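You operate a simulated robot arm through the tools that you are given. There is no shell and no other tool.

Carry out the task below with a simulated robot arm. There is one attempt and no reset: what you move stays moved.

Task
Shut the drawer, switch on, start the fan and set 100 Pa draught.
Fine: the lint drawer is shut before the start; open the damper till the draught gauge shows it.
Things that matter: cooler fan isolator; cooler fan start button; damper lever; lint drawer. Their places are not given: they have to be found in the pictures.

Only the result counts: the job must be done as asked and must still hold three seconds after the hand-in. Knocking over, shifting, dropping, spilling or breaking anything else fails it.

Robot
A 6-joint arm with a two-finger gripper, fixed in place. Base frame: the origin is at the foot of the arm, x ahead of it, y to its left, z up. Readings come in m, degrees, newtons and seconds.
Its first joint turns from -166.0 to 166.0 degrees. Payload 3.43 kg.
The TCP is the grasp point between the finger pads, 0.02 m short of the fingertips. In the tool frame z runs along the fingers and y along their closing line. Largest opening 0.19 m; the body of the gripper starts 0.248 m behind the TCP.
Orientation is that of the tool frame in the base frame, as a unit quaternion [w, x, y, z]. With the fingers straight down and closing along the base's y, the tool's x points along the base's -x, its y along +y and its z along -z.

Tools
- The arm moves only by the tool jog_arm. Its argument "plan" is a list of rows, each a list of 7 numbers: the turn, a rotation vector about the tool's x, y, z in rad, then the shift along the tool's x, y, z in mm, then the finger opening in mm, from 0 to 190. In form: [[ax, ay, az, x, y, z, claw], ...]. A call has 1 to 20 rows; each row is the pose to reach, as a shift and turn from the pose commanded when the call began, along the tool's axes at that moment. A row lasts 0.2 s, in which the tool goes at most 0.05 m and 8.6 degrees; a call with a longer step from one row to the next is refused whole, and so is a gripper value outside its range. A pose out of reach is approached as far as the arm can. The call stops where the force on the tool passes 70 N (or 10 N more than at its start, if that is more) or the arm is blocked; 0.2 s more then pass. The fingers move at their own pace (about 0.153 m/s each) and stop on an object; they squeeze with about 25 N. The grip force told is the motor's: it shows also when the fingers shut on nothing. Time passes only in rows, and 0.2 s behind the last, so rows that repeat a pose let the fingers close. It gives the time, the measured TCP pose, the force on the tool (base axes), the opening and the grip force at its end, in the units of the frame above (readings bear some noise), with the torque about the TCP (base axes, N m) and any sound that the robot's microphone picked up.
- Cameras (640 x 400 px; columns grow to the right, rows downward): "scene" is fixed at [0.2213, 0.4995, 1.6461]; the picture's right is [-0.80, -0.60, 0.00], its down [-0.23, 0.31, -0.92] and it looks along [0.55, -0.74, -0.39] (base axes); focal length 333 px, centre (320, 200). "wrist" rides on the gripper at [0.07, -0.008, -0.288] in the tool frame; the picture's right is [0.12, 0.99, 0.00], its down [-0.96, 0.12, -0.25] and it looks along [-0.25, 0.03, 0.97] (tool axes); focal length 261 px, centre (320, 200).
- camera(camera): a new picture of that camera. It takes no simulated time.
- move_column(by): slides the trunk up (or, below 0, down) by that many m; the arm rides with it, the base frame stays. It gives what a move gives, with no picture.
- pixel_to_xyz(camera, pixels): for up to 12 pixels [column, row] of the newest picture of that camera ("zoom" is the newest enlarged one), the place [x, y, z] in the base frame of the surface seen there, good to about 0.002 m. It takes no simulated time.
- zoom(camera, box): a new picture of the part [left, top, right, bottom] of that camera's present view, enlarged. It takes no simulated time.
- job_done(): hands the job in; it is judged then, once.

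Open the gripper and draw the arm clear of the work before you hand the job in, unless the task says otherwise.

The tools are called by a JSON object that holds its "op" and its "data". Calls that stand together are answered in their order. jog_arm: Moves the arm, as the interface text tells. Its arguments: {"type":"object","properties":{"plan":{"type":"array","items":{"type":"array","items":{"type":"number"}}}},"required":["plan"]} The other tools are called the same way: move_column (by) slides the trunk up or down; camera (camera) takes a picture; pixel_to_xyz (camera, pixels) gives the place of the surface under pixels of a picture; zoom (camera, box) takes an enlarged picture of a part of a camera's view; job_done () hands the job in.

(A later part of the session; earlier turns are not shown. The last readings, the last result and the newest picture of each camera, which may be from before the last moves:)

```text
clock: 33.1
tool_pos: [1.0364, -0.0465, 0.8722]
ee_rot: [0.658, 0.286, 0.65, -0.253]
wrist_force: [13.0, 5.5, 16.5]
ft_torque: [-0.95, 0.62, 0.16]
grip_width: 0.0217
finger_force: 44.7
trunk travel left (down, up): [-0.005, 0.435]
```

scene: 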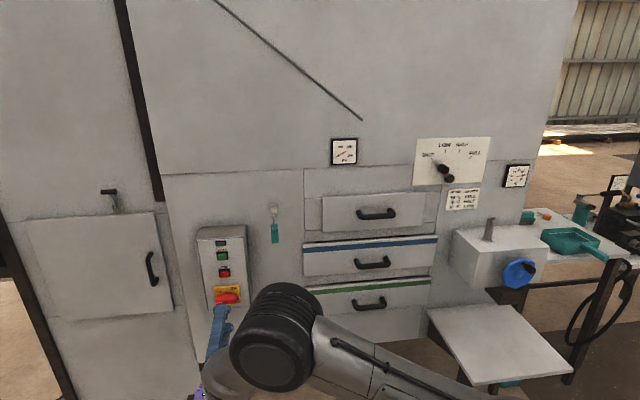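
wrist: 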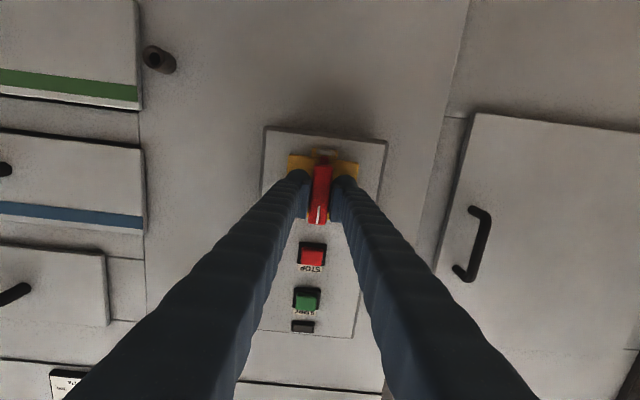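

The resisting torque rose to about 1.1 N m, so the handle is on its ON stop. I relax the turn, open the fingers and back off.

{"op": "jog_arm", "data": {"plan": [[0, 0, -0.0262, 0, 0, 0, 10], [0, 0, -0.0524, 0, 0, 0, 10], [0, 0, -0.0524, 0, 0, 0, 40], [0, 0, -0.0524, 0, 0, 0, 40], [0, 0, -0.0524, 0, 0, -20, 40], [0, 0, -0.0524, 0, 0, -45, 40], [0, 0, -0.0524, 0, 0, -80, 40], [0, 0, -0.0524, 0, 0, -115, 40], [0, 0, -0.0524, 0, 0, -140, 0], [0, 0, -0.0524, 0, 0, -140, 0]]}}

{"op": "camera", "data": {"camera": "wrist"}}

{"op": "zoom", "data": {"camera": "scene", "box": [195, 220, 265, 330]}}

```text
clock: 35.3
tool_pos: [0.937, 0.0521, 0.8731]
ee_rot: [0.65, 0.269, 0.657, -0.27]
wrist_force: [0.1, 0.0, -0.4]
ft_torque: [0.04, 0.02, 0.03]
grip_width: 0.0
finger_force: 25.0
trunk travel left (down, up): [-0.005, 0.435]
```

```text
taken
```

wrist: 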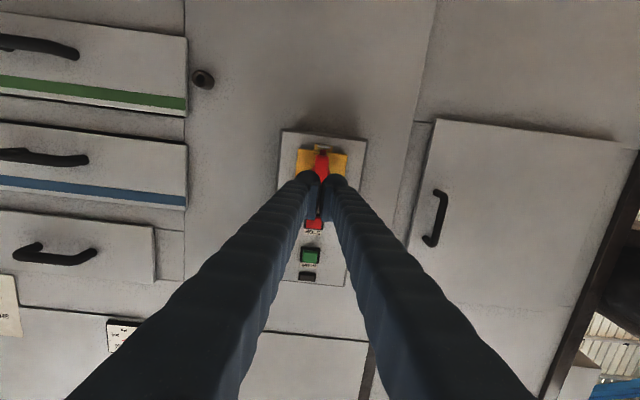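

```text
3.64 times, centred on (230, 275) of scene
```

zoom: 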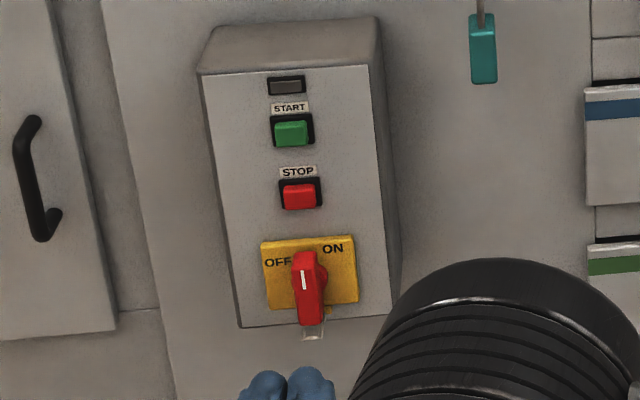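

The isolator is at ON. Now I measure the START button precisely.

{"op": "pixel_to_xyz", "data": {"camera": "zoom", "pixels": [[292, 133], [278, 128], [305, 140], [290, 145], [292, 120], [299, 197], [310, 115], [286, 85]]}}

{"op": "zoom", "data": {"camera": "wrist", "box": [280, 210, 350, 290]}}

{"op": "pixel_to_xyz", "data": {"camera": "wrist", "pixels": [[310, 256], [310, 250], [310, 261], [304, 256], [316, 256], [308, 277]]}}

```text
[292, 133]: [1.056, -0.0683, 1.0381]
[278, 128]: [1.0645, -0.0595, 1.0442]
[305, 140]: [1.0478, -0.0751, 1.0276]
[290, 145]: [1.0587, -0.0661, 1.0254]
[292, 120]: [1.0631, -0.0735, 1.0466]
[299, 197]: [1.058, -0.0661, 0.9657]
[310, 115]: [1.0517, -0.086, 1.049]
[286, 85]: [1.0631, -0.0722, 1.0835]
```

```text
5.00 times, centred on (315, 250) of wrist
```

zoom: 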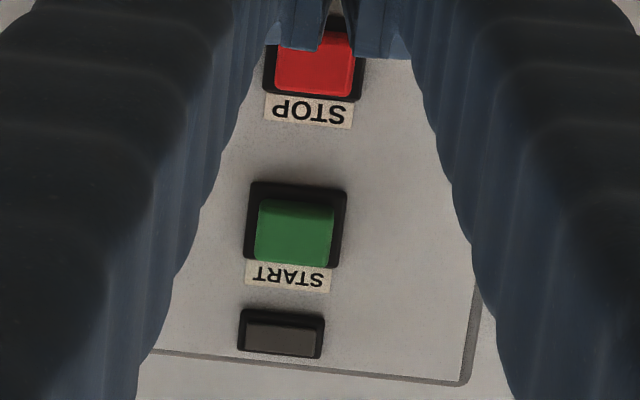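

```text
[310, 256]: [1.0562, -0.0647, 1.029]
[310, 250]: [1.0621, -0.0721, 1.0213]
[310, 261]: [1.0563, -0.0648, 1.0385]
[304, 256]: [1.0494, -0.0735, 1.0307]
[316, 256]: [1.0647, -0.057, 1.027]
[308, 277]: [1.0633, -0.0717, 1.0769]
```

The START button cap is centred at u≈-0.699, z≈1.035 with its face at d≈0.793. I raise the closed gripper 162 mm and move in to d≈0.745.

{"op": "jog_arm", "data": {"plan": [[0, 0, 0, -25, 0, 5, 0], [0, 0, 0, -55, 0, 15, 0], [0, 0, 0, -85, 0, 30, 0], [0, 0, 0, -115, 0, 50, 0], [0, 0, 0, -140, 0, 75, 0], [0, 0, 0, -162, 0, 100, 0], [0, 0, 0, -163, 0, 115, 0]]}}

{"op": "zoom", "data": {"camera": "scene", "box": [195, 220, 265, 330]}}

{"op": "camera", "data": {"camera": "wrist"}}

```text
clock: 36.9
tool_pos: [1.0226, -0.0286, 1.0363]
ee_rot: [0.651, 0.269, 0.657, -0.269]
wrist_force: [-0.2, 1.1, 0.3]
ft_torque: [0.01, 0.06, 0.01]
grip_width: 0.0
finger_force: 25.0
trunk travel left (down, up): [-0.005, 0.435]
```

```text
3.64 times, centred on (230, 275) of scene
```

zoom: 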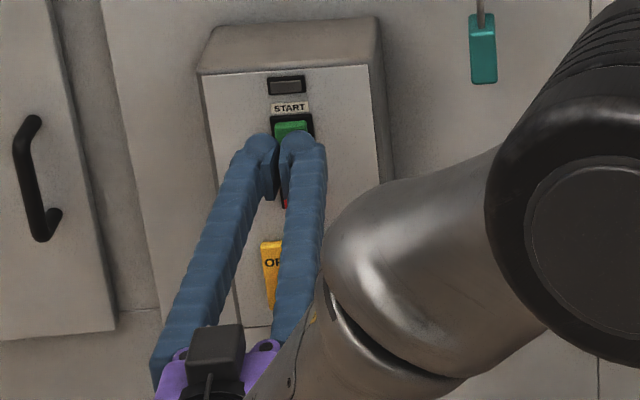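

```text
taken
```

wrist: 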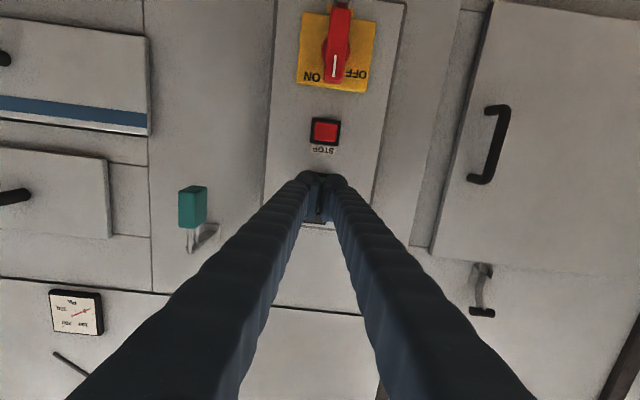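

The tips are lined up with START (u off by ~4 mm, which I correct). I press slowly and watch force and sound.

{"op": "jog_arm", "data": {"plan": [[0, 0, 0, 0, -4, 10, 0], [0, 0, 0, 0, -4, 20, 0], [0, 0, 0, 0, -4, 26, 0], [0, 0, 0, 0, -4, 29, 0], [0, 0, 0, 0, -4, 31, 0], [0, 0, 0, 0, -4, 33, 0], [0, 0, 0, 0, -4, 35, 0]]}}

{"op": "zoom", "data": {"camera": "scene", "box": [195, 220, 265, 330]}}

```text
clock: 38.5
tool_pos: [1.0422, -0.0572, 1.0359]
ee_rot: [0.65, 0.269, 0.657, -0.27]
wrist_force: [-1.8, 1.5, 0.3]
ft_torque: [0.0, -0.03, 0.02]
grip_width: 0.0062
finger_force: 34.3
trunk travel left (down, up): [-0.005, 0.435]
heard: click
```

```text
3.64 times, centred on (230, 275) of scene
```

zoom: 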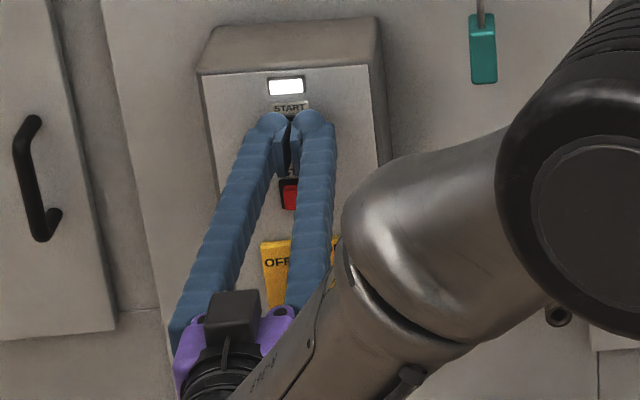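

A click was heard and the lamp above START is lit, so the fan runs. I back straight off and read the gauge.

{"op": "jog_arm", "data": {"plan": [[0, 0, 0, 0, 0, -10, 0], [0, 0, 0, 0, 0, -30, 0], [0, 0, 0, 0, 0, -60, 0], [0, 0, 0, 0, 0, -95, 0], [0, 0, 0, 0, 0, -120, 0]]}}

{"op": "zoom", "data": {"camera": "scene", "box": [325, 130, 365, 170]}}

{"op": "camera", "data": {"camera": "scene"}}

```text
clock: 39.7
tool_pos: [0.9571, 0.0275, 1.0356]
ee_rot: [0.651, 0.27, 0.657, -0.27]
wrist_force: [0.3, -0.8, 1.0]
ft_torque: [0.0, -0.06, 0.06]
grip_width: 0.0
finger_force: 34.2
trunk travel left (down, up): [-0.005, 0.435]
```

```text
10.00 times, centred on (345, 150) of scene
```

zoom: 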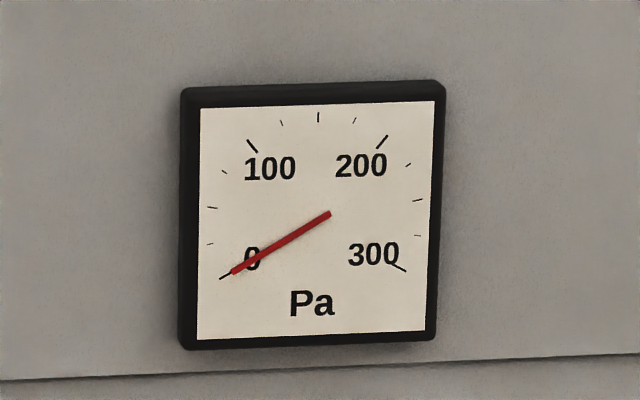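

```text
taken
```

scene: 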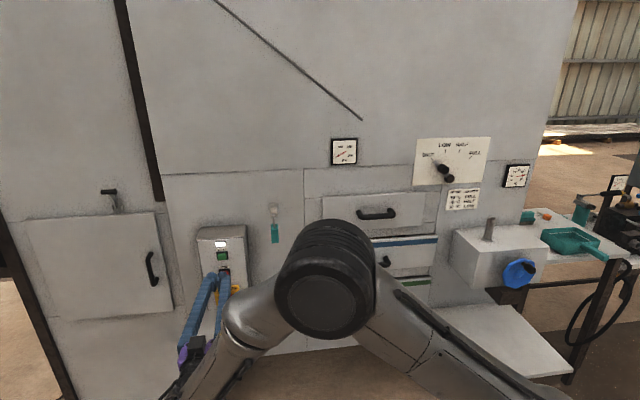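

The lamp is lit and the gauge reads 0 with the damper SHUT, as expected. I now measure the damper lever, knob, hub and ticks from the unobstructed scene view.

{"op": "zoom", "data": {"camera": "scene", "box": [410, 130, 494, 190]}}

```text
6.67 times, centred on (452, 160) of scene
```

zoom: 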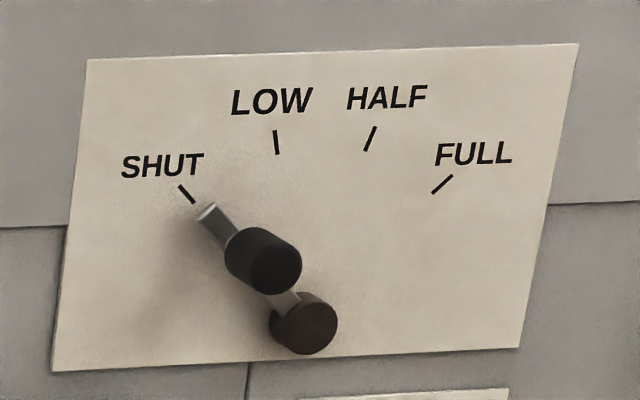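

{"op": "pixel_to_xyz", "data": {"camera": "zoom", "pixels": [[186, 195], [194, 203], [276, 142], [278, 153], [370, 138], [366, 151], [441, 184], [432, 193], [310, 323], [262, 265], [275, 262], [208, 210]]}}

{"op": "pixel_to_xyz", "data": {"camera": "zoom", "pixels": [[285, 262], [240, 245], [262, 240], [270, 290], [232, 258], [250, 275], [295, 325], [330, 320], [310, 345], [290, 295], [225, 230], [100, 200]]}}

```text
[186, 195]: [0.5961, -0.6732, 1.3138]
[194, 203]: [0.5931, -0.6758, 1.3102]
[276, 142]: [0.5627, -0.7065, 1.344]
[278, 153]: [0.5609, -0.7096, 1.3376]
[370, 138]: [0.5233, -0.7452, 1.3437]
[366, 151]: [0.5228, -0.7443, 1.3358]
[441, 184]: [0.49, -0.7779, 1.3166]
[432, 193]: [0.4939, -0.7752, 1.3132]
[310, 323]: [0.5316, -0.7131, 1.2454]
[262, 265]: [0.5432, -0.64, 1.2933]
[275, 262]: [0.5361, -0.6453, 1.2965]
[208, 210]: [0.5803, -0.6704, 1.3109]
```

```text
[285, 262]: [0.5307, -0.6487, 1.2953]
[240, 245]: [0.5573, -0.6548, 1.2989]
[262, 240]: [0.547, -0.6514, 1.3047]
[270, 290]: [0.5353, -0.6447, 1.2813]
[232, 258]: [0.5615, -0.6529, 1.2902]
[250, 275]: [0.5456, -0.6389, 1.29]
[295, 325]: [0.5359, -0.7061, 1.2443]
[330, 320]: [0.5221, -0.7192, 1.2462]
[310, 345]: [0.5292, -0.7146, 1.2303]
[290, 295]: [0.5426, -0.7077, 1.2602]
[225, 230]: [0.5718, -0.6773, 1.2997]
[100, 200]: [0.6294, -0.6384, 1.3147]
```

From these points the damper hub is at u≈0.129, z≈1.2395 with ticks at -45/-15/+15/+45°, and the knob axis is at u≈0.076, z≈1.2925, its front face at d≈0.835. I carry the gripper across to stand off in front of the knob, opened to 60 mm.

{"op": "jog_arm", "data": {"plan": [[0, -0.001, 0, -12.7, -38.6, 2.5, 0], [0, -0.002, 0, -25.4, -77.2, 5, 0], [0, -0.003, 0, -38.1, -115.8, 7.5, 0], [0, -0.004, 0, -50.8, -154.4, 10, 0], [0, -0.005, 0, -63.5, -193, 12.7, 0], [0, -0.006, 0, -76.2, -231.6, 24.7, 0], [0, -0.007, 0, -88.9, -270.2, 36.7, 0], [0, -0.008, 0, -101.6, -308.8, 48.7, 0], [0, -0.008, 0, -114.3, -347.4, 60.7, 0], [0, -0.008, 0, -127, -386, 72.7, 0], [0, -0.008, 0, -139.7, -424.6, 81.7, 0], [0, -0.008, 0, -152.4, -463.2, 90.7, 0], [0, -0.008, 0, -165.1, -501.8, 99.7, 0], [0, -0.008, 0, -177.8, -540.4, 108.7, 0], [0, -0.008, 0, -190.5, -579, 117.7, 20], [0, -0.008, 0, -203.2, -617.6, 119.7, 40], [0, -0.008, 0, -215.9, -656.2, 121.7, 60], [0, -0.008, 0, -228.6, -694.8, 123.7, 60], [0, -0.008, 0, -241.3, -733.4, 125.7, 60], [0, -0.008, 0, -254, -772, 127.7, 60]]}}

{"op": "camera", "data": {"camera": "wrist"}}

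{"op": "camera", "data": {"camera": "scene"}}

```text
clock: 43.9
tool_pos: [0.5662, -0.5449, 1.293]
ee_rot: [0.643, 0.321, 0.631, -0.291]
wrist_force: [0.7, -0.6, -0.5]
ft_torque: [-0.03, -0.04, -0.03]
grip_width: 0.0601
finger_force: 0.1
out of reach, approached as far as the arm can: row 16, 17, 18, 19, 20
trunk travel left (down, up): [-0.005, 0.435]
```

```text
taken
```

wrist: 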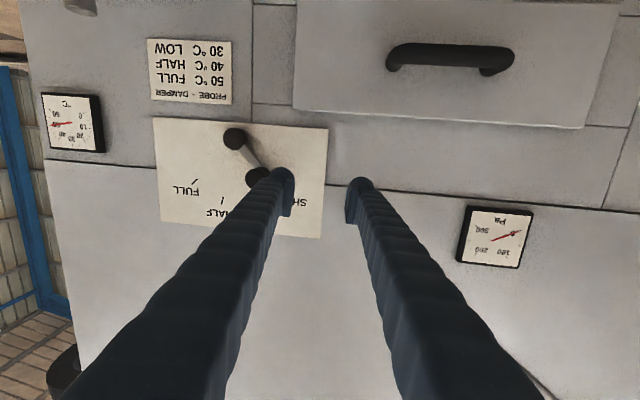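

```text
taken
```

scene: 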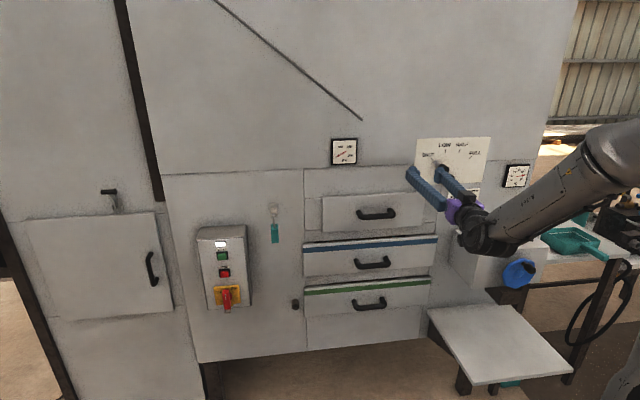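

The arm ran out of reach at d≈0.786, u≈-0.015 with the tool yawed ~6° to the right, though the gauge stays visible. I check where the forearm and elbow are, to understand the limit.

{"op": "pixel_to_xyz", "data": {"camera": "scene", "pixels": [[620, 160], [600, 150], [560, 200], [520, 220], [480, 245], [470, 230], [463, 210], [632, 220], [625, 375]]}}

{"op": "zoom", "data": {"camera": "scene", "box": [400, 120, 640, 270]}}

{"op": "zoom", "data": {"camera": "wrist", "box": [140, 100, 380, 250]}}

```text
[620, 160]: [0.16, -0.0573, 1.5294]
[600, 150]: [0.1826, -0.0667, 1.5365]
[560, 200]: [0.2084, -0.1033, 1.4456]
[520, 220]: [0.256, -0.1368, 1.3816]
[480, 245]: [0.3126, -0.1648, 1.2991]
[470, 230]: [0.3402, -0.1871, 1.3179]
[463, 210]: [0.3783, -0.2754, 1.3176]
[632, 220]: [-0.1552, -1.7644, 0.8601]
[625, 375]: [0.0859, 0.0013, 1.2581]
```

```text
2.67 times, centred on (520, 195) of scene
```

zoom: 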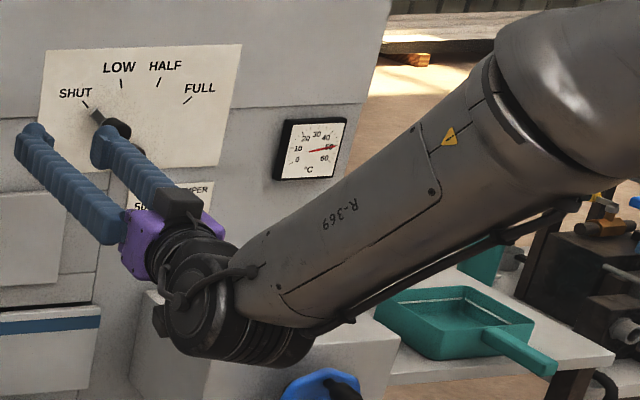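

```text
2.67 times, centred on (260, 175) of wrist
```

zoom: 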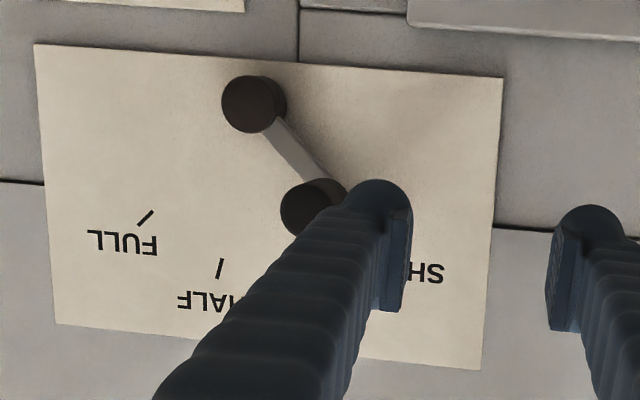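

The limit is the wrist being too near the shoulder, so I should stay a little farther out (d≈0.803, still ~12 mm off the knob face). I first move outward, then right while squaring the tool again.

{"op": "jog_arm", "data": {"plan": [[0, 0, 0, 0, 0, 14, 60], [0, 0, 0, 0, -5, 25, 60], [-0.027, 0, -0.0115, -1, -25, 27.2, 60], [-0.055, 0, -0.023, -2, -46, 27.2, 60], [-0.082, 0, -0.0345, -3, -67, 27.2, 60], [-0.1094, 0, -0.046, -3.7, -88.5, 27.2, 60], [-0.1094, 0, -0.046, -3.7, -88.5, 27.2, 60]]}}

{"op": "camera", "data": {"camera": "wrist"}}

{"op": "camera", "data": {"camera": "scene"}}

```text
clock: 45.5
tool_pos: [0.5767, -0.5658, 1.293]
ee_rot: [0.641, 0.326, 0.63, -0.293]
wrist_force: [-0.1, 0.3, 0.8]
ft_torque: [-0.01, -0.03, -0.03]
grip_width: 0.0604
finger_force: 0.0
out of reach, approached as far as the arm can: row 3, 4, 5, 6, 7
trunk travel left (down, up): [-0.005, 0.435]
```

```text
taken
```

wrist: 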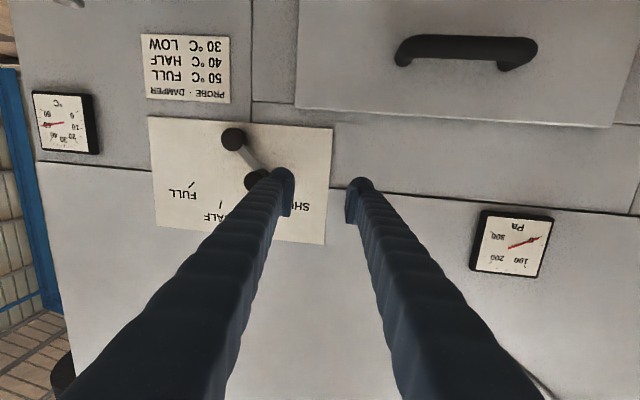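

```text
taken
```

scene: 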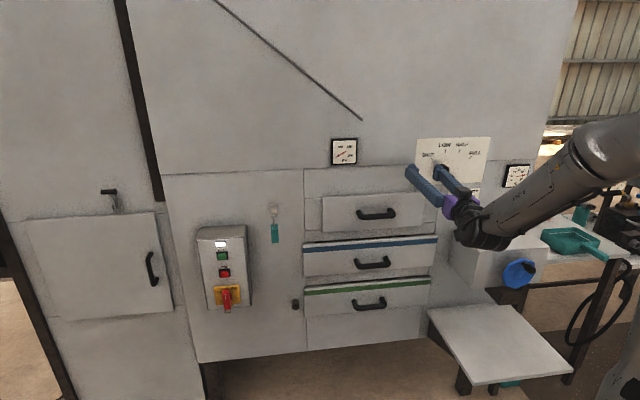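

The limit is on moving right with a level tool. Pitching the tool 30° down (wrist higher and farther out) should free it, and left/right pads still meet the knob cylinder squarely, so I pitch first and then slide right to u≈0.076.

{"op": "jog_arm", "data": {"plan": [[-0.021, 0.104, -0.016, 0, 0, -3, 60], [-0.042, 0.208, -0.032, 0, 0, -7.6, 60], [-0.063, 0.312, -0.048, 0, 0, -7.6, 60], [-0.084, 0.416, -0.064, 0, 0, -7.6, 60], [-0.1053, 0.5195, -0.0798, 0, 0, -7.6, 60], [-0.1053, 0.5195, -0.0798, -1, -22, -7.6, 60], [-0.1053, 0.5195, -0.0798, -2, -43, -7.6, 60], [-0.1053, 0.5195, -0.0798, -3, -64, -7.6, 60], [-0.1053, 0.5195, -0.0798, -4.1, -85.2, -7.6, 60]]}}

{"op": "camera", "data": {"camera": "wrist"}}

{"op": "camera", "data": {"camera": "scene"}}

```text
clock: 47.7
tool_pos: [0.5103, -0.6206, 1.2682]
ee_rot: [0.451, 0.336, 0.806, -0.183]
wrist_force: [-0.3, -0.5, 0.9]
ft_torque: [-0.01, 0.01, 0.02]
grip_width: 0.06
finger_force: 0.0
out of reach, approached as far as the arm can: row 4
trunk travel left (down, up): [-0.005, 0.435]
stopped in row 9: the arm was blocked; the commanded pose is now the measured one
```

```text
taken
```

wrist: 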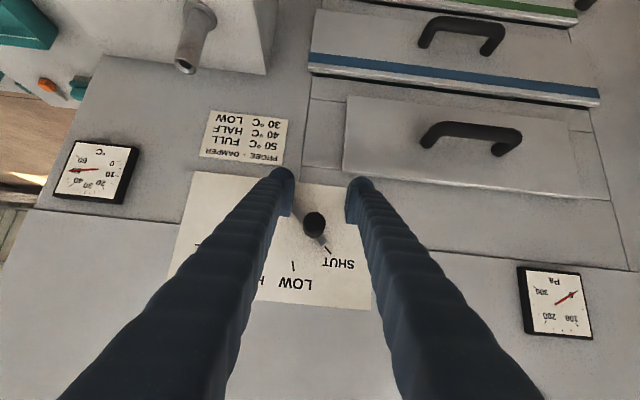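

```text
taken
```

scene: 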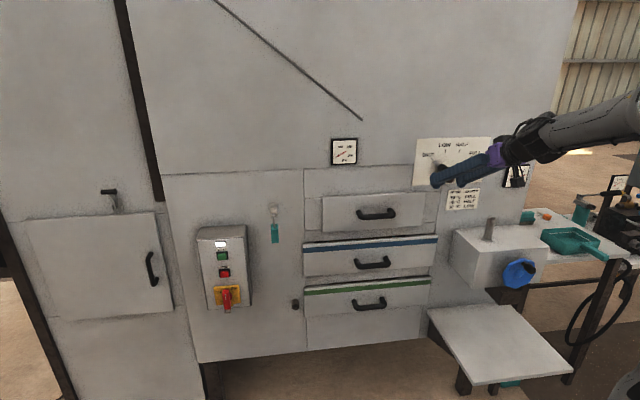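

The arm was reported blocked in the last row, yet there is no force on the tool, and it sits at d≈0.800, u≈0.078, z≈1.268 pitched 31.7° down. I send a small null move to see whether it has settled, and look around.

{"op": "jog_arm", "data": {"plan": [[0, 0, 0, 0, 0, 0, 60], [0, 0, 0, 0, 0, 0, 60]]}}

{"op": "zoom", "data": {"camera": "scene", "box": [400, 60, 640, 210]}}

{"op": "zoom", "data": {"camera": "wrist", "box": [180, 150, 400, 290]}}

```text
clock: 48.3
tool_pos: [0.5099, -0.6187, 1.2684]
ee_rot: [0.45, 0.336, 0.807, -0.183]
wrist_force: [-0.3, 0.6, 0.4]
ft_torque: [0.01, 0.01, -0.03]
grip_width: 0.0597
finger_force: 0.1
trunk travel left (down, up): [-0.005, 0.435]
```

```text
2.67 times, centred on (520, 135) of scene
```

zoom: 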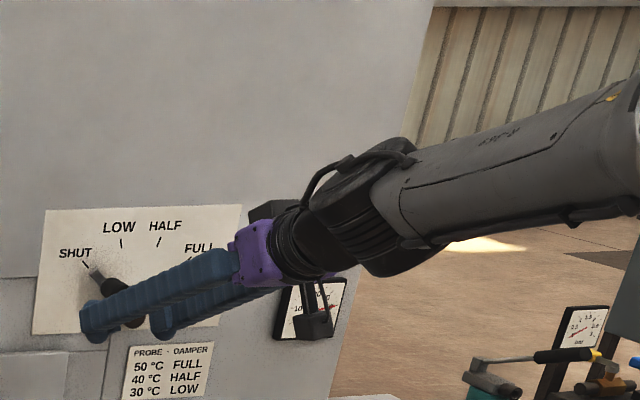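

```text
2.86 times, centred on (290, 220) of wrist
```

zoom: 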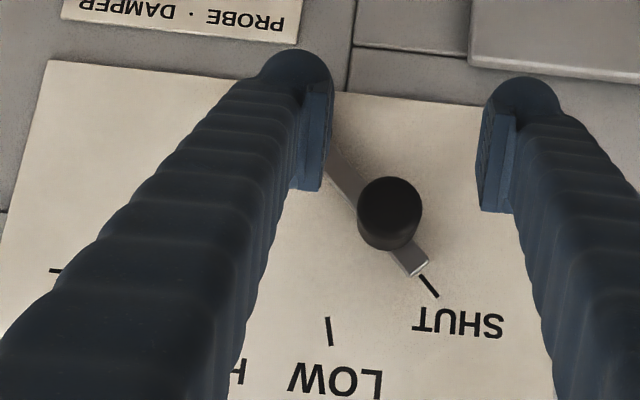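

It is stable and force-free; the knob hangs between the fingers at (390,212) in the zoom. I raise the tool 24 mm to the knob's height and check reach.

{"op": "jog_arm", "data": {"plan": [[0, 0, 0, -7, 0, -4, 60], [0, 0, 0, -14, 0, -8.5, 60], [0, 0, 0, -20.4, 0, -12.7, 60], [0, 0, 0, -20.4, 0, -12.7, 60]]}}

{"op": "camera", "data": {"camera": "wrist"}}

{"op": "camera", "data": {"camera": "scene"}}

```text
clock: 49.3
tool_pos: [0.5109, -0.623, 1.2849]
ee_rot: [0.447, 0.337, 0.809, -0.18]
wrist_force: [0.0, -0.1, 0.6]
ft_torque: [-0.01, 0.05, -0.01]
grip_width: 0.0601
finger_force: 0.0
trunk travel left (down, up): [-0.005, 0.435]
```

```text
taken
```

wrist: 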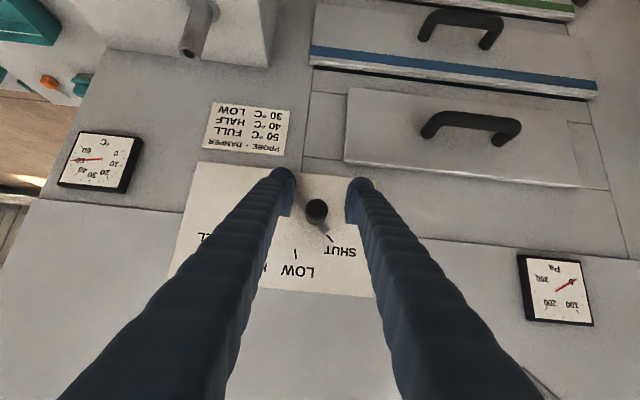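

```text
taken
```

scene: 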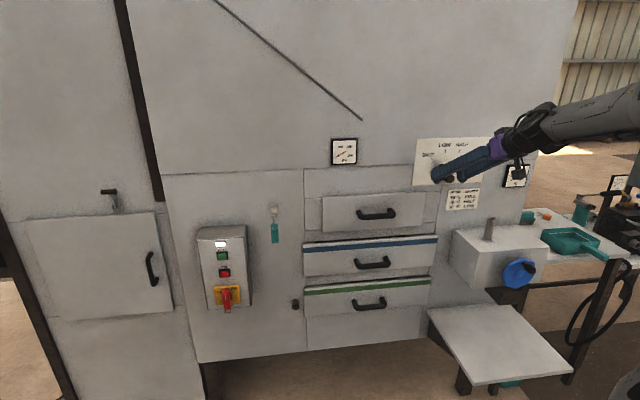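

The TCP reached z≈1.285, about 7 mm short of the command, so I wait a few rows to see whether it settles.

{"op": "jog_arm", "data": {"plan": [[0, 0, 0, 0, 0, 0, 60], [0, 0, 0, 0, 0, 0, 60], [0, 0, 0, 0, 0, 0, 60]]}}

{"op": "pixel_to_xyz", "data": {"camera": "scene", "pixels": [[630, 110], [600, 120], [570, 130], [540, 140], [520, 145], [530, 110], [515, 170], [495, 148], [625, 390]]}}

```text
clock: 50.1
tool_pos: [0.5104, -0.6219, 1.2857]
ee_rot: [0.447, 0.337, 0.808, -0.181]
wrist_force: [0.8, 0.1, -0.3]
ft_torque: [-0.01, 0.0, 0.02]
grip_width: 0.0598
finger_force: 0.2
trunk travel left (down, up): [-0.005, 0.435]
```

```text
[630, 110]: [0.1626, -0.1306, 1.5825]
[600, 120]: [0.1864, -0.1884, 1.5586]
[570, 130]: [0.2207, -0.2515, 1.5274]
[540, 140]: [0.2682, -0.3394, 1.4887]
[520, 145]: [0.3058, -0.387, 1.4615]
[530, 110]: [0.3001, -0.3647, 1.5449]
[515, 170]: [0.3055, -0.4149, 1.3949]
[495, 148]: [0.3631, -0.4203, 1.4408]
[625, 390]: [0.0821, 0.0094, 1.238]
```

It holds steady at z≈1.2855, close enough since the pads are 42 mm wide. I move in along the panel normal 43 mm so the fingers flank the knob.

{"op": "jog_arm", "data": {"plan": [[0, 0, 0, -5.3, 0, 8.5, 60], [0, 0, 0, -10.6, 0, 17, 60], [0, 0, 0, -15.8, 0, 25.5, 60], [0, 0, 0, -19.5, 0, 31.4, 60], [0, 0, 0, -22.7, 0, 36.5, 60], [0, 0, 0, -22.7, 0, 36.5, 60]]}}

{"op": "camera", "data": {"camera": "wrist"}}

{"op": "zoom", "data": {"camera": "scene", "box": [400, 110, 560, 210]}}

```text
clock: 51.5
tool_pos: [0.5392, -0.6501, 1.2943]
ee_rot: [0.451, 0.335, 0.807, -0.183]
wrist_force: [0.2, 0.4, 1.0]
ft_torque: [0.0, 0.01, -0.02]
grip_width: 0.0599
finger_force: 0.0
trunk travel left (down, up): [-0.005, 0.435]
```

```text
taken
```

wrist: 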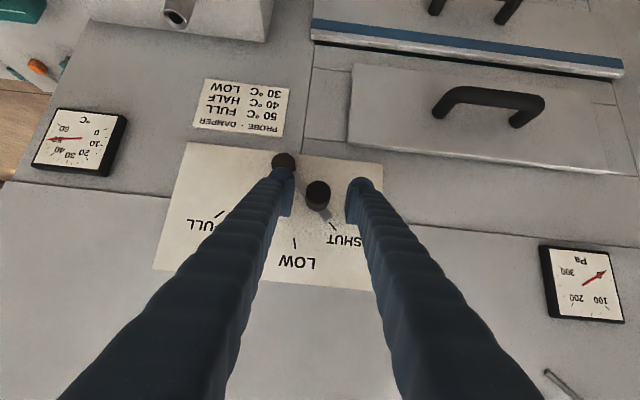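

```text
4.00 times, centred on (480, 160) of scene
```

zoom: 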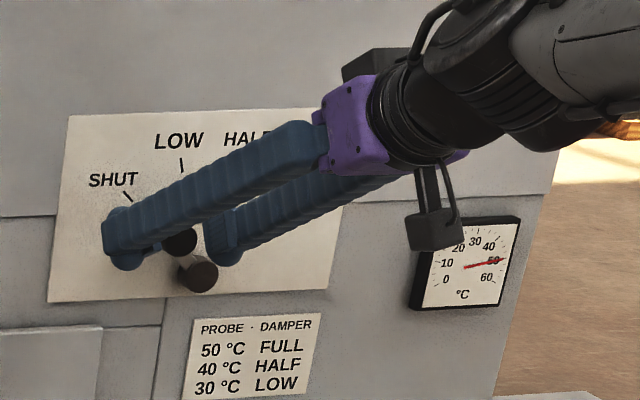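

The knob now sits between the fingers (scene zoom (180,240), wrist (318,192)) with no contact. I close on it.

{"op": "jog_arm", "data": {"plan": [[0, 0, 0, 0, 2, 0, 45], [0, 0, 0, 0, 2, 0, 32], [0, 0, 0, 0, 2, 0, 20], [0, 0, 0, 0, 2, 0, 10], [0, 0, 0, 0, 2, 0, 10]]}}

{"op": "camera", "data": {"camera": "wrist"}}

{"op": "zoom", "data": {"camera": "scene", "box": [325, 130, 365, 170]}}

```text
clock: 52.7
tool_pos: [0.5388, -0.6511, 1.2942]
ee_rot: [0.451, 0.337, 0.806, -0.183]
wrist_force: [-19.1, -23.8, -3.4]
ft_torque: [-0.28, 0.18, -0.15]
grip_width: 0.0276
finger_force: 45.1
trunk travel left (down, up): [-0.005, 0.435]
```

```text
taken
```

wrist: 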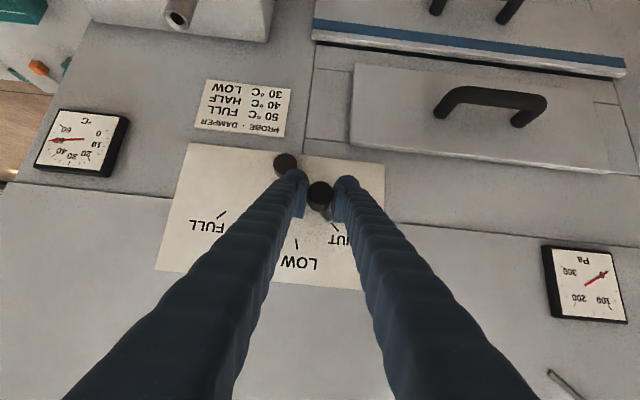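

```text
10.00 times, centred on (345, 150) of scene
```

zoom: 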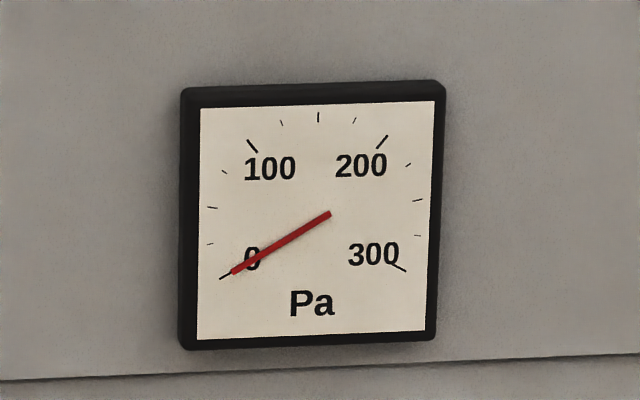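

The knob is held (27.6 mm wide) and bears on its SHUT stop. I swing it about 10–12° along its arc toward LOW and read the gauge.

{"op": "jog_arm", "data": {"plan": [[0, 0, 0, -1.7, -4, -1.1, 10], [0, 0, 0, -3.4, -7, -2.1, 10], [0, 0, 0, -5.1, -10.5, -3.2, 10], [0, 0, 0, -6.8, -13.5, -4.2, 10], [0, 0, 0, -6.8, -13.5, -4.2, 10]]}}

{"op": "zoom", "data": {"camera": "scene", "box": [325, 130, 365, 170]}}

{"op": "camera", "data": {"camera": "wrist"}}

```text
clock: 53.9
tool_pos: [0.5335, -0.6559, 1.3013]
ee_rot: [0.451, 0.334, 0.807, -0.182]
wrist_force: [5.1, 7.6, -5.7]
ft_torque: [0.8, -0.07, 0.1]
grip_width: 0.0274
finger_force: 45.1
trunk travel left (down, up): [-0.005, 0.435]
```

```text
10.00 times, centred on (345, 150) of scene
```

zoom: 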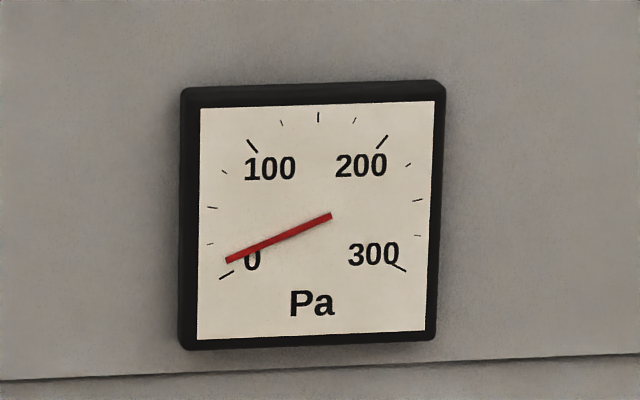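

```text
taken
```

wrist: 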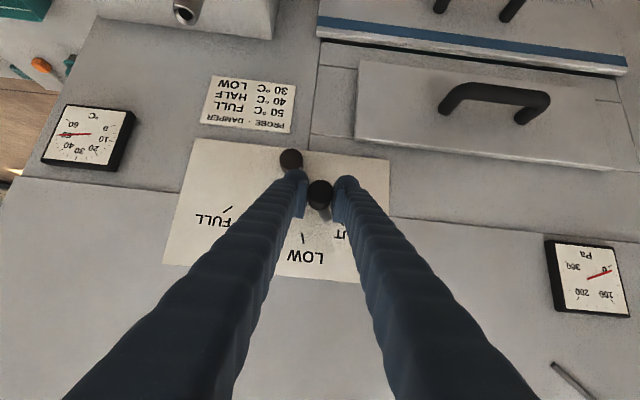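

The gauge needle moved a little (about 12 Pa). I wait briefly to see if it is still moving.

{"op": "jog_arm", "data": {"plan": [[0, 0, 0, 0, 0, 0, 10], [0, 0, 0, 0, 0, 0, 10], [0, 0, 0, 0, 0, 0, 10], [0, 0, 0, 0, 0, 0, 10], [0, 0, 0, 0, 0, 0, 10]]}}

{"op": "zoom", "data": {"camera": "scene", "box": [325, 130, 365, 170]}}

```text
clock: 55.1
tool_pos: [0.5317, -0.6575, 1.3032]
ee_rot: [0.451, 0.335, 0.806, -0.184]
wrist_force: [6.0, 8.3, -0.7]
ft_torque: [0.42, -0.23, 0.01]
grip_width: 0.0274
finger_force: 45.0
trunk travel left (down, up): [-0.005, 0.435]
```

```text
10.00 times, centred on (345, 150) of scene
```

zoom: 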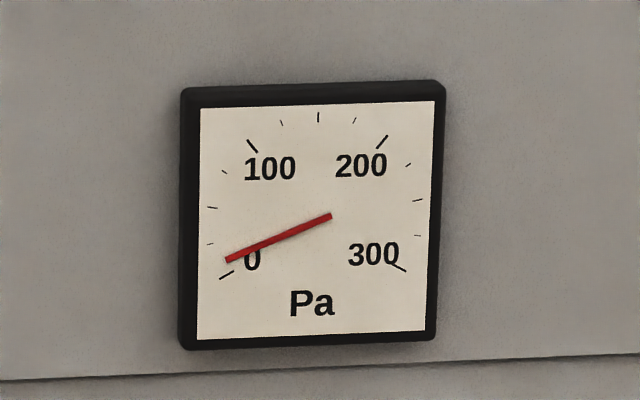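

The needle is steady at about 11 Pa. I swing the lever roughly 10° more.

{"op": "jog_arm", "data": {"plan": [[0, 0, 0, -1.3, -2.8, -0.8, 10], [0, 0, 0, -2.6, -5.5, -1.6, 10], [0, 0, 0, -3.8, -8.3, -2.4, 10], [0, 0, 0, -5.1, -11, -3.2, 10], [0, 0, 0, -5.1, -11, -3.2, 10], [0, 0, 0, -5.1, -11, -3.2, 10]]}}

{"op": "zoom", "data": {"camera": "scene", "box": [325, 130, 365, 170]}}

{"op": "zoom", "data": {"camera": "wrist", "box": [200, 130, 420, 290]}}

```text
clock: 56.5
tool_pos: [0.5238, -0.6649, 1.3109]
ee_rot: [0.452, 0.335, 0.806, -0.184]
wrist_force: [14.8, 5.6, 16.9]
ft_torque: [0.25, -0.3, 0.06]
grip_width: 0.0277
finger_force: 44.6
trunk travel left (down, up): [-0.005, 0.435]
```

```text
10.00 times, centred on (345, 150) of scene
```

zoom: 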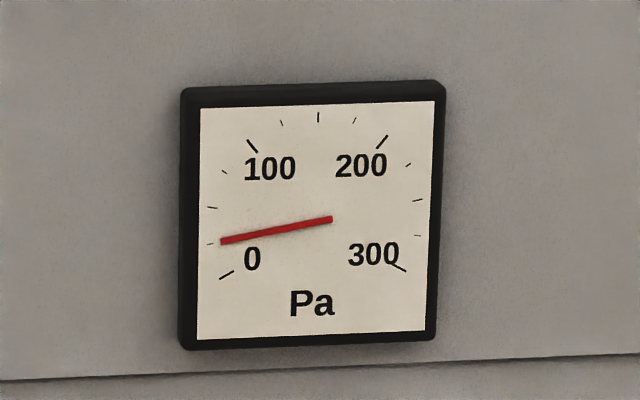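

```text
2.50 times, centred on (310, 210) of wrist
```

zoom: 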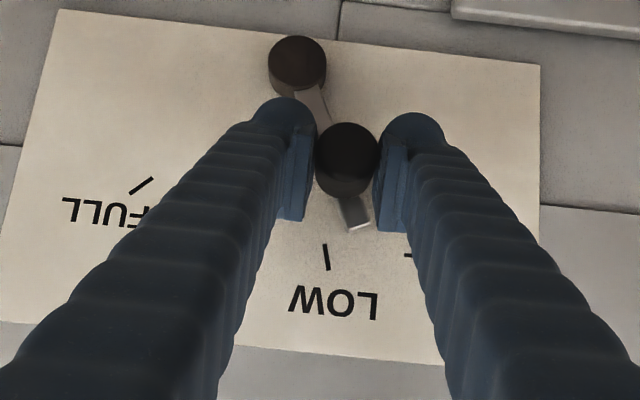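

The gauge now shows about 26 Pa with the lever near -26°. I continue about 20° more along the arc.

{"op": "jog_arm", "data": {"plan": [[0, 0, 0, -2.2, -4, -1.4, 10], [0, 0, 0, -4.2, -8, -2.6, 10], [0, 0, 0, -5.9, -12, -3.7, 10], [0, 0, 0, -7.3, -16, -4.6, 10], [0, 0, 0, -8.5, -20, -5.3, 10], [0, 0, 0, -9.3, -25, -5.8, 10], [0, 0, 0, -9.3, -25, -5.8, 10], [0, 0, 0, -9.3, -25, -5.8, 10]]}}

{"op": "zoom", "data": {"camera": "scene", "box": [325, 130, 365, 170]}}

{"op": "zoom", "data": {"camera": "wrist", "box": [200, 130, 420, 290]}}

```text
clock: 58.3
tool_pos: [0.5058, -0.6841, 1.3176]
ee_rot: [0.45, 0.335, 0.807, -0.183]
wrist_force: [-3.1, 8.6, -12.4]
ft_torque: [0.25, -0.09, -0.09]
grip_width: 0.0276
finger_force: 44.9
trunk travel left (down, up): [-0.005, 0.435]
```

```text
10.00 times, centred on (345, 150) of scene
```

zoom: 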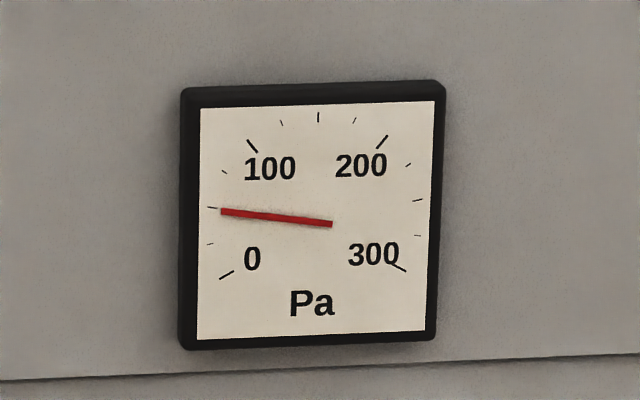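

```text
2.50 times, centred on (310, 210) of wrist
```

zoom: 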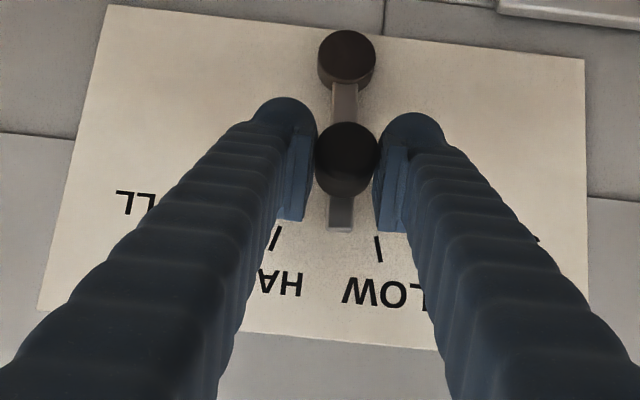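

The gauge is at about 50 Pa with the lever near vertical (≈-4°). I continue about 20° further toward HALF.

{"op": "jog_arm", "data": {"plan": [[0, 0, 0, -0.2, -4.5, 0, 10], [0, 0, 0, 0, -9, 0, 10], [0, 0, 0, 0.3, -13.5, 0.2, 10], [0, 0, 0, 0.8, -18, 0.5, 10], [0, 0, 0, 1.4, -22, 0.9, 10], [0, 0, 0, 2, -25.7, 1.2, 10], [0, 0, 0, 2, -25.7, 1.2, 10], [0, 0, 0, 2, -25.7, 1.2, 10]]}}

{"op": "zoom", "data": {"camera": "scene", "box": [325, 130, 365, 170]}}

{"op": "zoom", "data": {"camera": "wrist", "box": [200, 130, 420, 290]}}

```text
clock: 60.1
tool_pos: [0.4891, -0.7003, 1.318]
ee_rot: [0.453, 0.335, 0.805, -0.185]
wrist_force: [10.3, 1.2, 13.8]
ft_torque: [0.45, -0.69, 0.01]
grip_width: 0.0271
finger_force: 45.2
trunk travel left (down, up): [-0.005, 0.435]
```

```text
10.00 times, centred on (345, 150) of scene
```

zoom: 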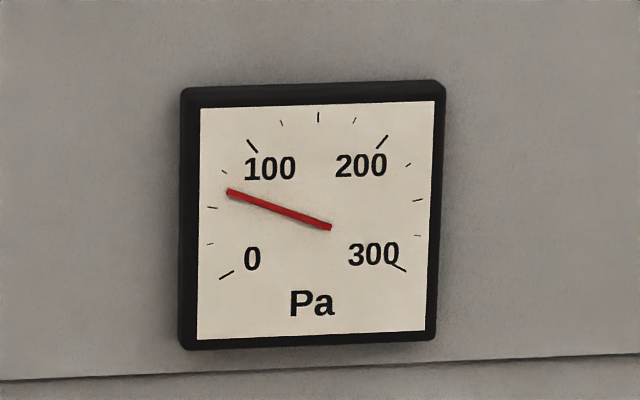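

```text
2.50 times, centred on (310, 210) of wrist
```

zoom: 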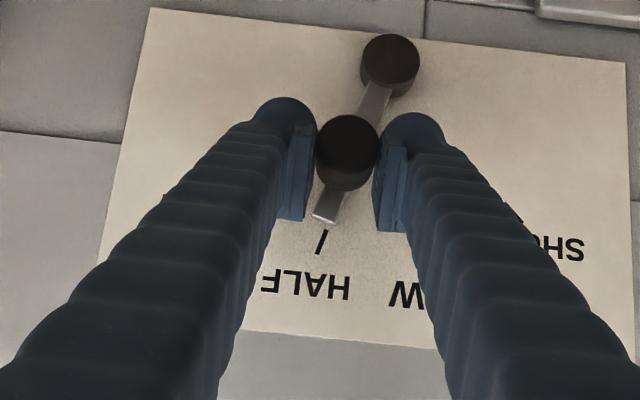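

About 65 Pa with the lever near HALF (≈+13°). I continue ~17° more, watching the needle.

{"op": "jog_arm", "data": {"plan": [[0, 0, 0, 0.8, -4, 0.5, 10], [0, 0, 0, 1.8, -8, 1.1, 10], [0, 0, 0, 3.0, -12, 1.9, 10], [0, 0, 0, 4.3, -16, 2.6, 10], [0, 0, 0, 5.5, -19.5, 3.4, 10], [0, 0, 0, 5.5, -19.5, 3.4, 10], [0, 0, 0, 5.5, -19.5, 3.4, 10]]}}

{"op": "zoom", "data": {"camera": "scene", "box": [325, 130, 365, 170]}}

{"op": "zoom", "data": {"camera": "wrist", "box": [200, 130, 420, 290]}}

```text
clock: 61.7
tool_pos: [0.4743, -0.7149, 1.3069]
ee_rot: [0.451, 0.335, 0.807, -0.183]
wrist_force: [1.9, 5.1, -9.4]
ft_torque: [0.03, -0.01, 0.1]
grip_width: 0.0273
finger_force: 45.1
trunk travel left (down, up): [-0.005, 0.435]
```

```text
10.00 times, centred on (345, 150) of scene
```

zoom: 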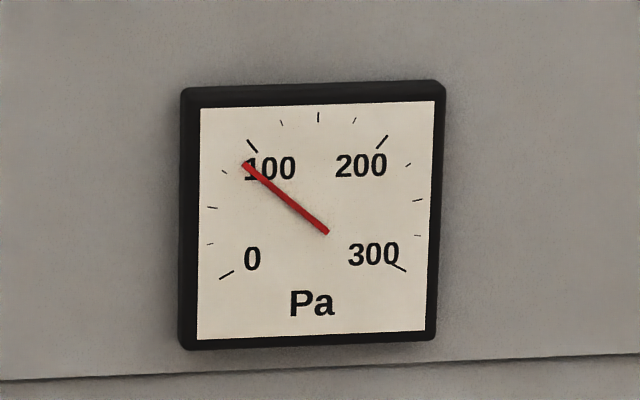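

```text
2.50 times, centred on (310, 210) of wrist
```

zoom: 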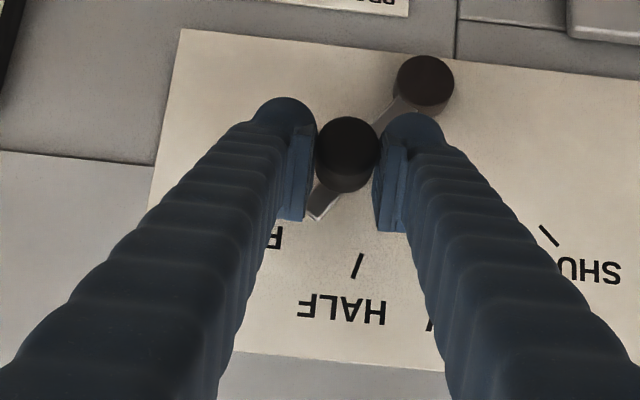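

The needle reads about 87 Pa (between the 75 and 100 ticks) with the lever near +30°. I make a smaller ~8° step.

{"op": "jog_arm", "data": {"plan": [[0, 0, 0, 1.6, -2.5, 1.0, 10], [0, 0, 0, 3.3, -5, 2.0, 10], [0, 0, 0, 5.0, -7.5, 3.1, 10], [0, 0, 0, 5.8, -8.5, 3.6, 10], [0, 0, 0, 5.8, -8.5, 3.6, 10], [0, 0, 0, 5.8, -8.5, 3.6, 10], [0, 0, 0, 5.8, -8.5, 3.6, 10]]}}

{"op": "zoom", "data": {"camera": "scene", "box": [330, 136, 360, 166]}}

{"op": "zoom", "data": {"camera": "wrist", "box": [200, 130, 420, 290]}}

```text
clock: 63.3
tool_pos: [0.4679, -0.7204, 1.3027]
ee_rot: [0.451, 0.335, 0.807, -0.183]
wrist_force: [5.0, 14.8, -4.3]
ft_torque: [0.56, -0.52, -0.06]
grip_width: 0.0271
finger_force: 45.2
trunk travel left (down, up): [-0.005, 0.435]
```

```text
13.33 times, centred on (345, 151) of scene
```

zoom: 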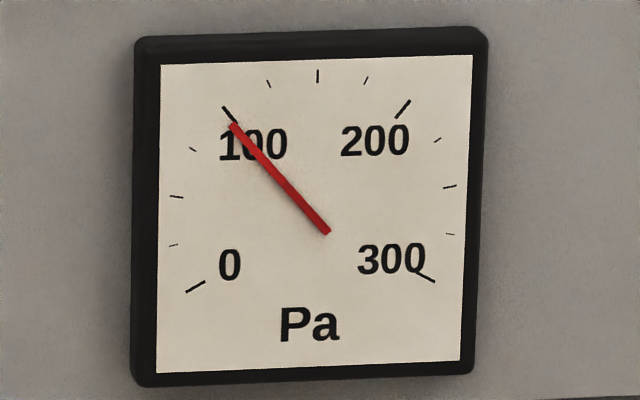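

```text
2.50 times, centred on (310, 210) of wrist
```

zoom: 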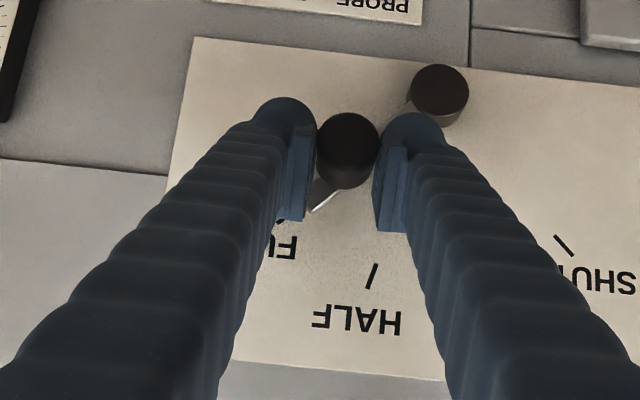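

The needle is about 2° (≈2 Pa) short of the 100 tick. I nudge the lever about 1.5° more and read again.

{"op": "jog_arm", "data": {"plan": [[0, 0, 0, 0.6, -0.9, 0.4, 10], [0, 0, 0, 1.2, -1.7, 0.8, 10], [0, 0, 0, 1.2, -1.7, 0.8, 10], [0, 0, 0, 1.2, -1.7, 0.8, 10]]}}

{"op": "zoom", "data": {"camera": "scene", "box": [330, 136, 360, 166]}}

```text
clock: 64.3
tool_pos: [0.4678, -0.7216, 1.3021]
ee_rot: [0.451, 0.335, 0.807, -0.183]
wrist_force: [6.1, 16.4, -1.1]
ft_torque: [0.44, -0.4, -0.1]
grip_width: 0.0275
finger_force: 45.2
trunk travel left (down, up): [-0.005, 0.435]
```

```text
13.33 times, centred on (345, 151) of scene
```

zoom: 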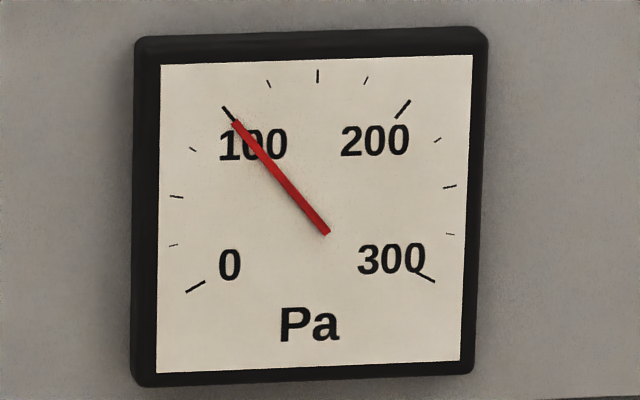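

The needle tip now points at the 100 tick; I enlarge the upper-left of the gauge to check it finely.

{"op": "zoom", "data": {"camera": "scene", "box": [333, 140, 353, 158]}}

```text
16.00 times, centred on (343, 149) of scene
```

zoom: 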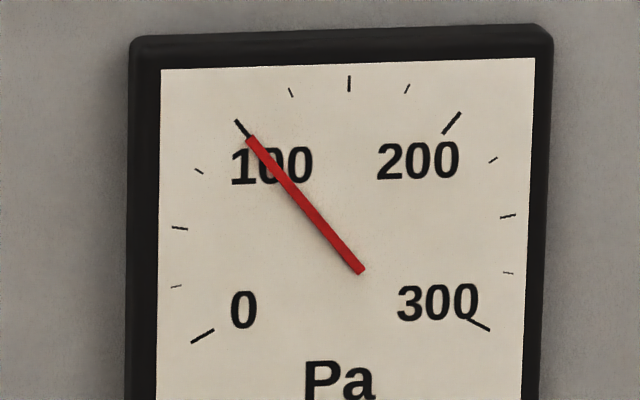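

The needle and the 100 tick line up. I release the knob by opening the fingers in place and re-read the gauge.

{"op": "jog_arm", "data": {"plan": [[0, 0, 0, 0, 0, 0, 32], [0, 0, 0, 0, 0, 0, 40], [0, 0, 0, 0, 0, 0, 50], [0, 0, 0, 0, 0, 0, 60], [0, 0, 0, 0, 0, 0, 60]]}}

{"op": "zoom", "data": {"camera": "scene", "box": [333, 140, 353, 158]}}

{"op": "camera", "data": {"camera": "wrist"}}

```text
clock: 65.5
tool_pos: [0.4675, -0.7237, 1.3007]
ee_rot: [0.451, 0.335, 0.806, -0.183]
wrist_force: [-0.6, 1.0, 0.8]
ft_torque: [-0.01, 0.01, -0.03]
grip_width: 0.06
finger_force: 0.1
trunk travel left (down, up): [-0.005, 0.435]
```

```text
16.00 times, centred on (343, 149) of scene
```

zoom: 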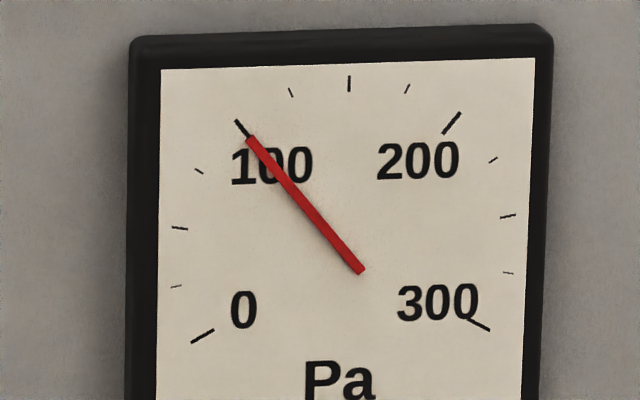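

```text
taken
```

wrist: 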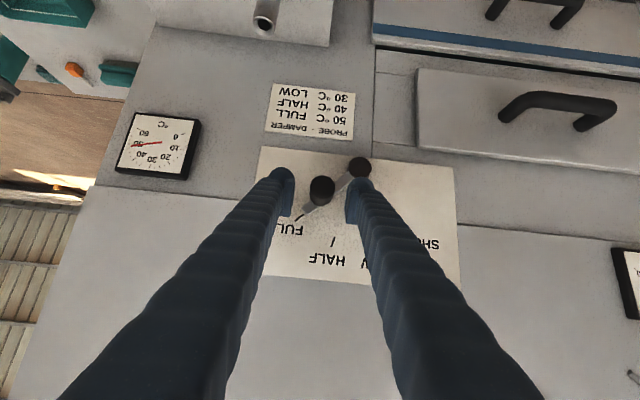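

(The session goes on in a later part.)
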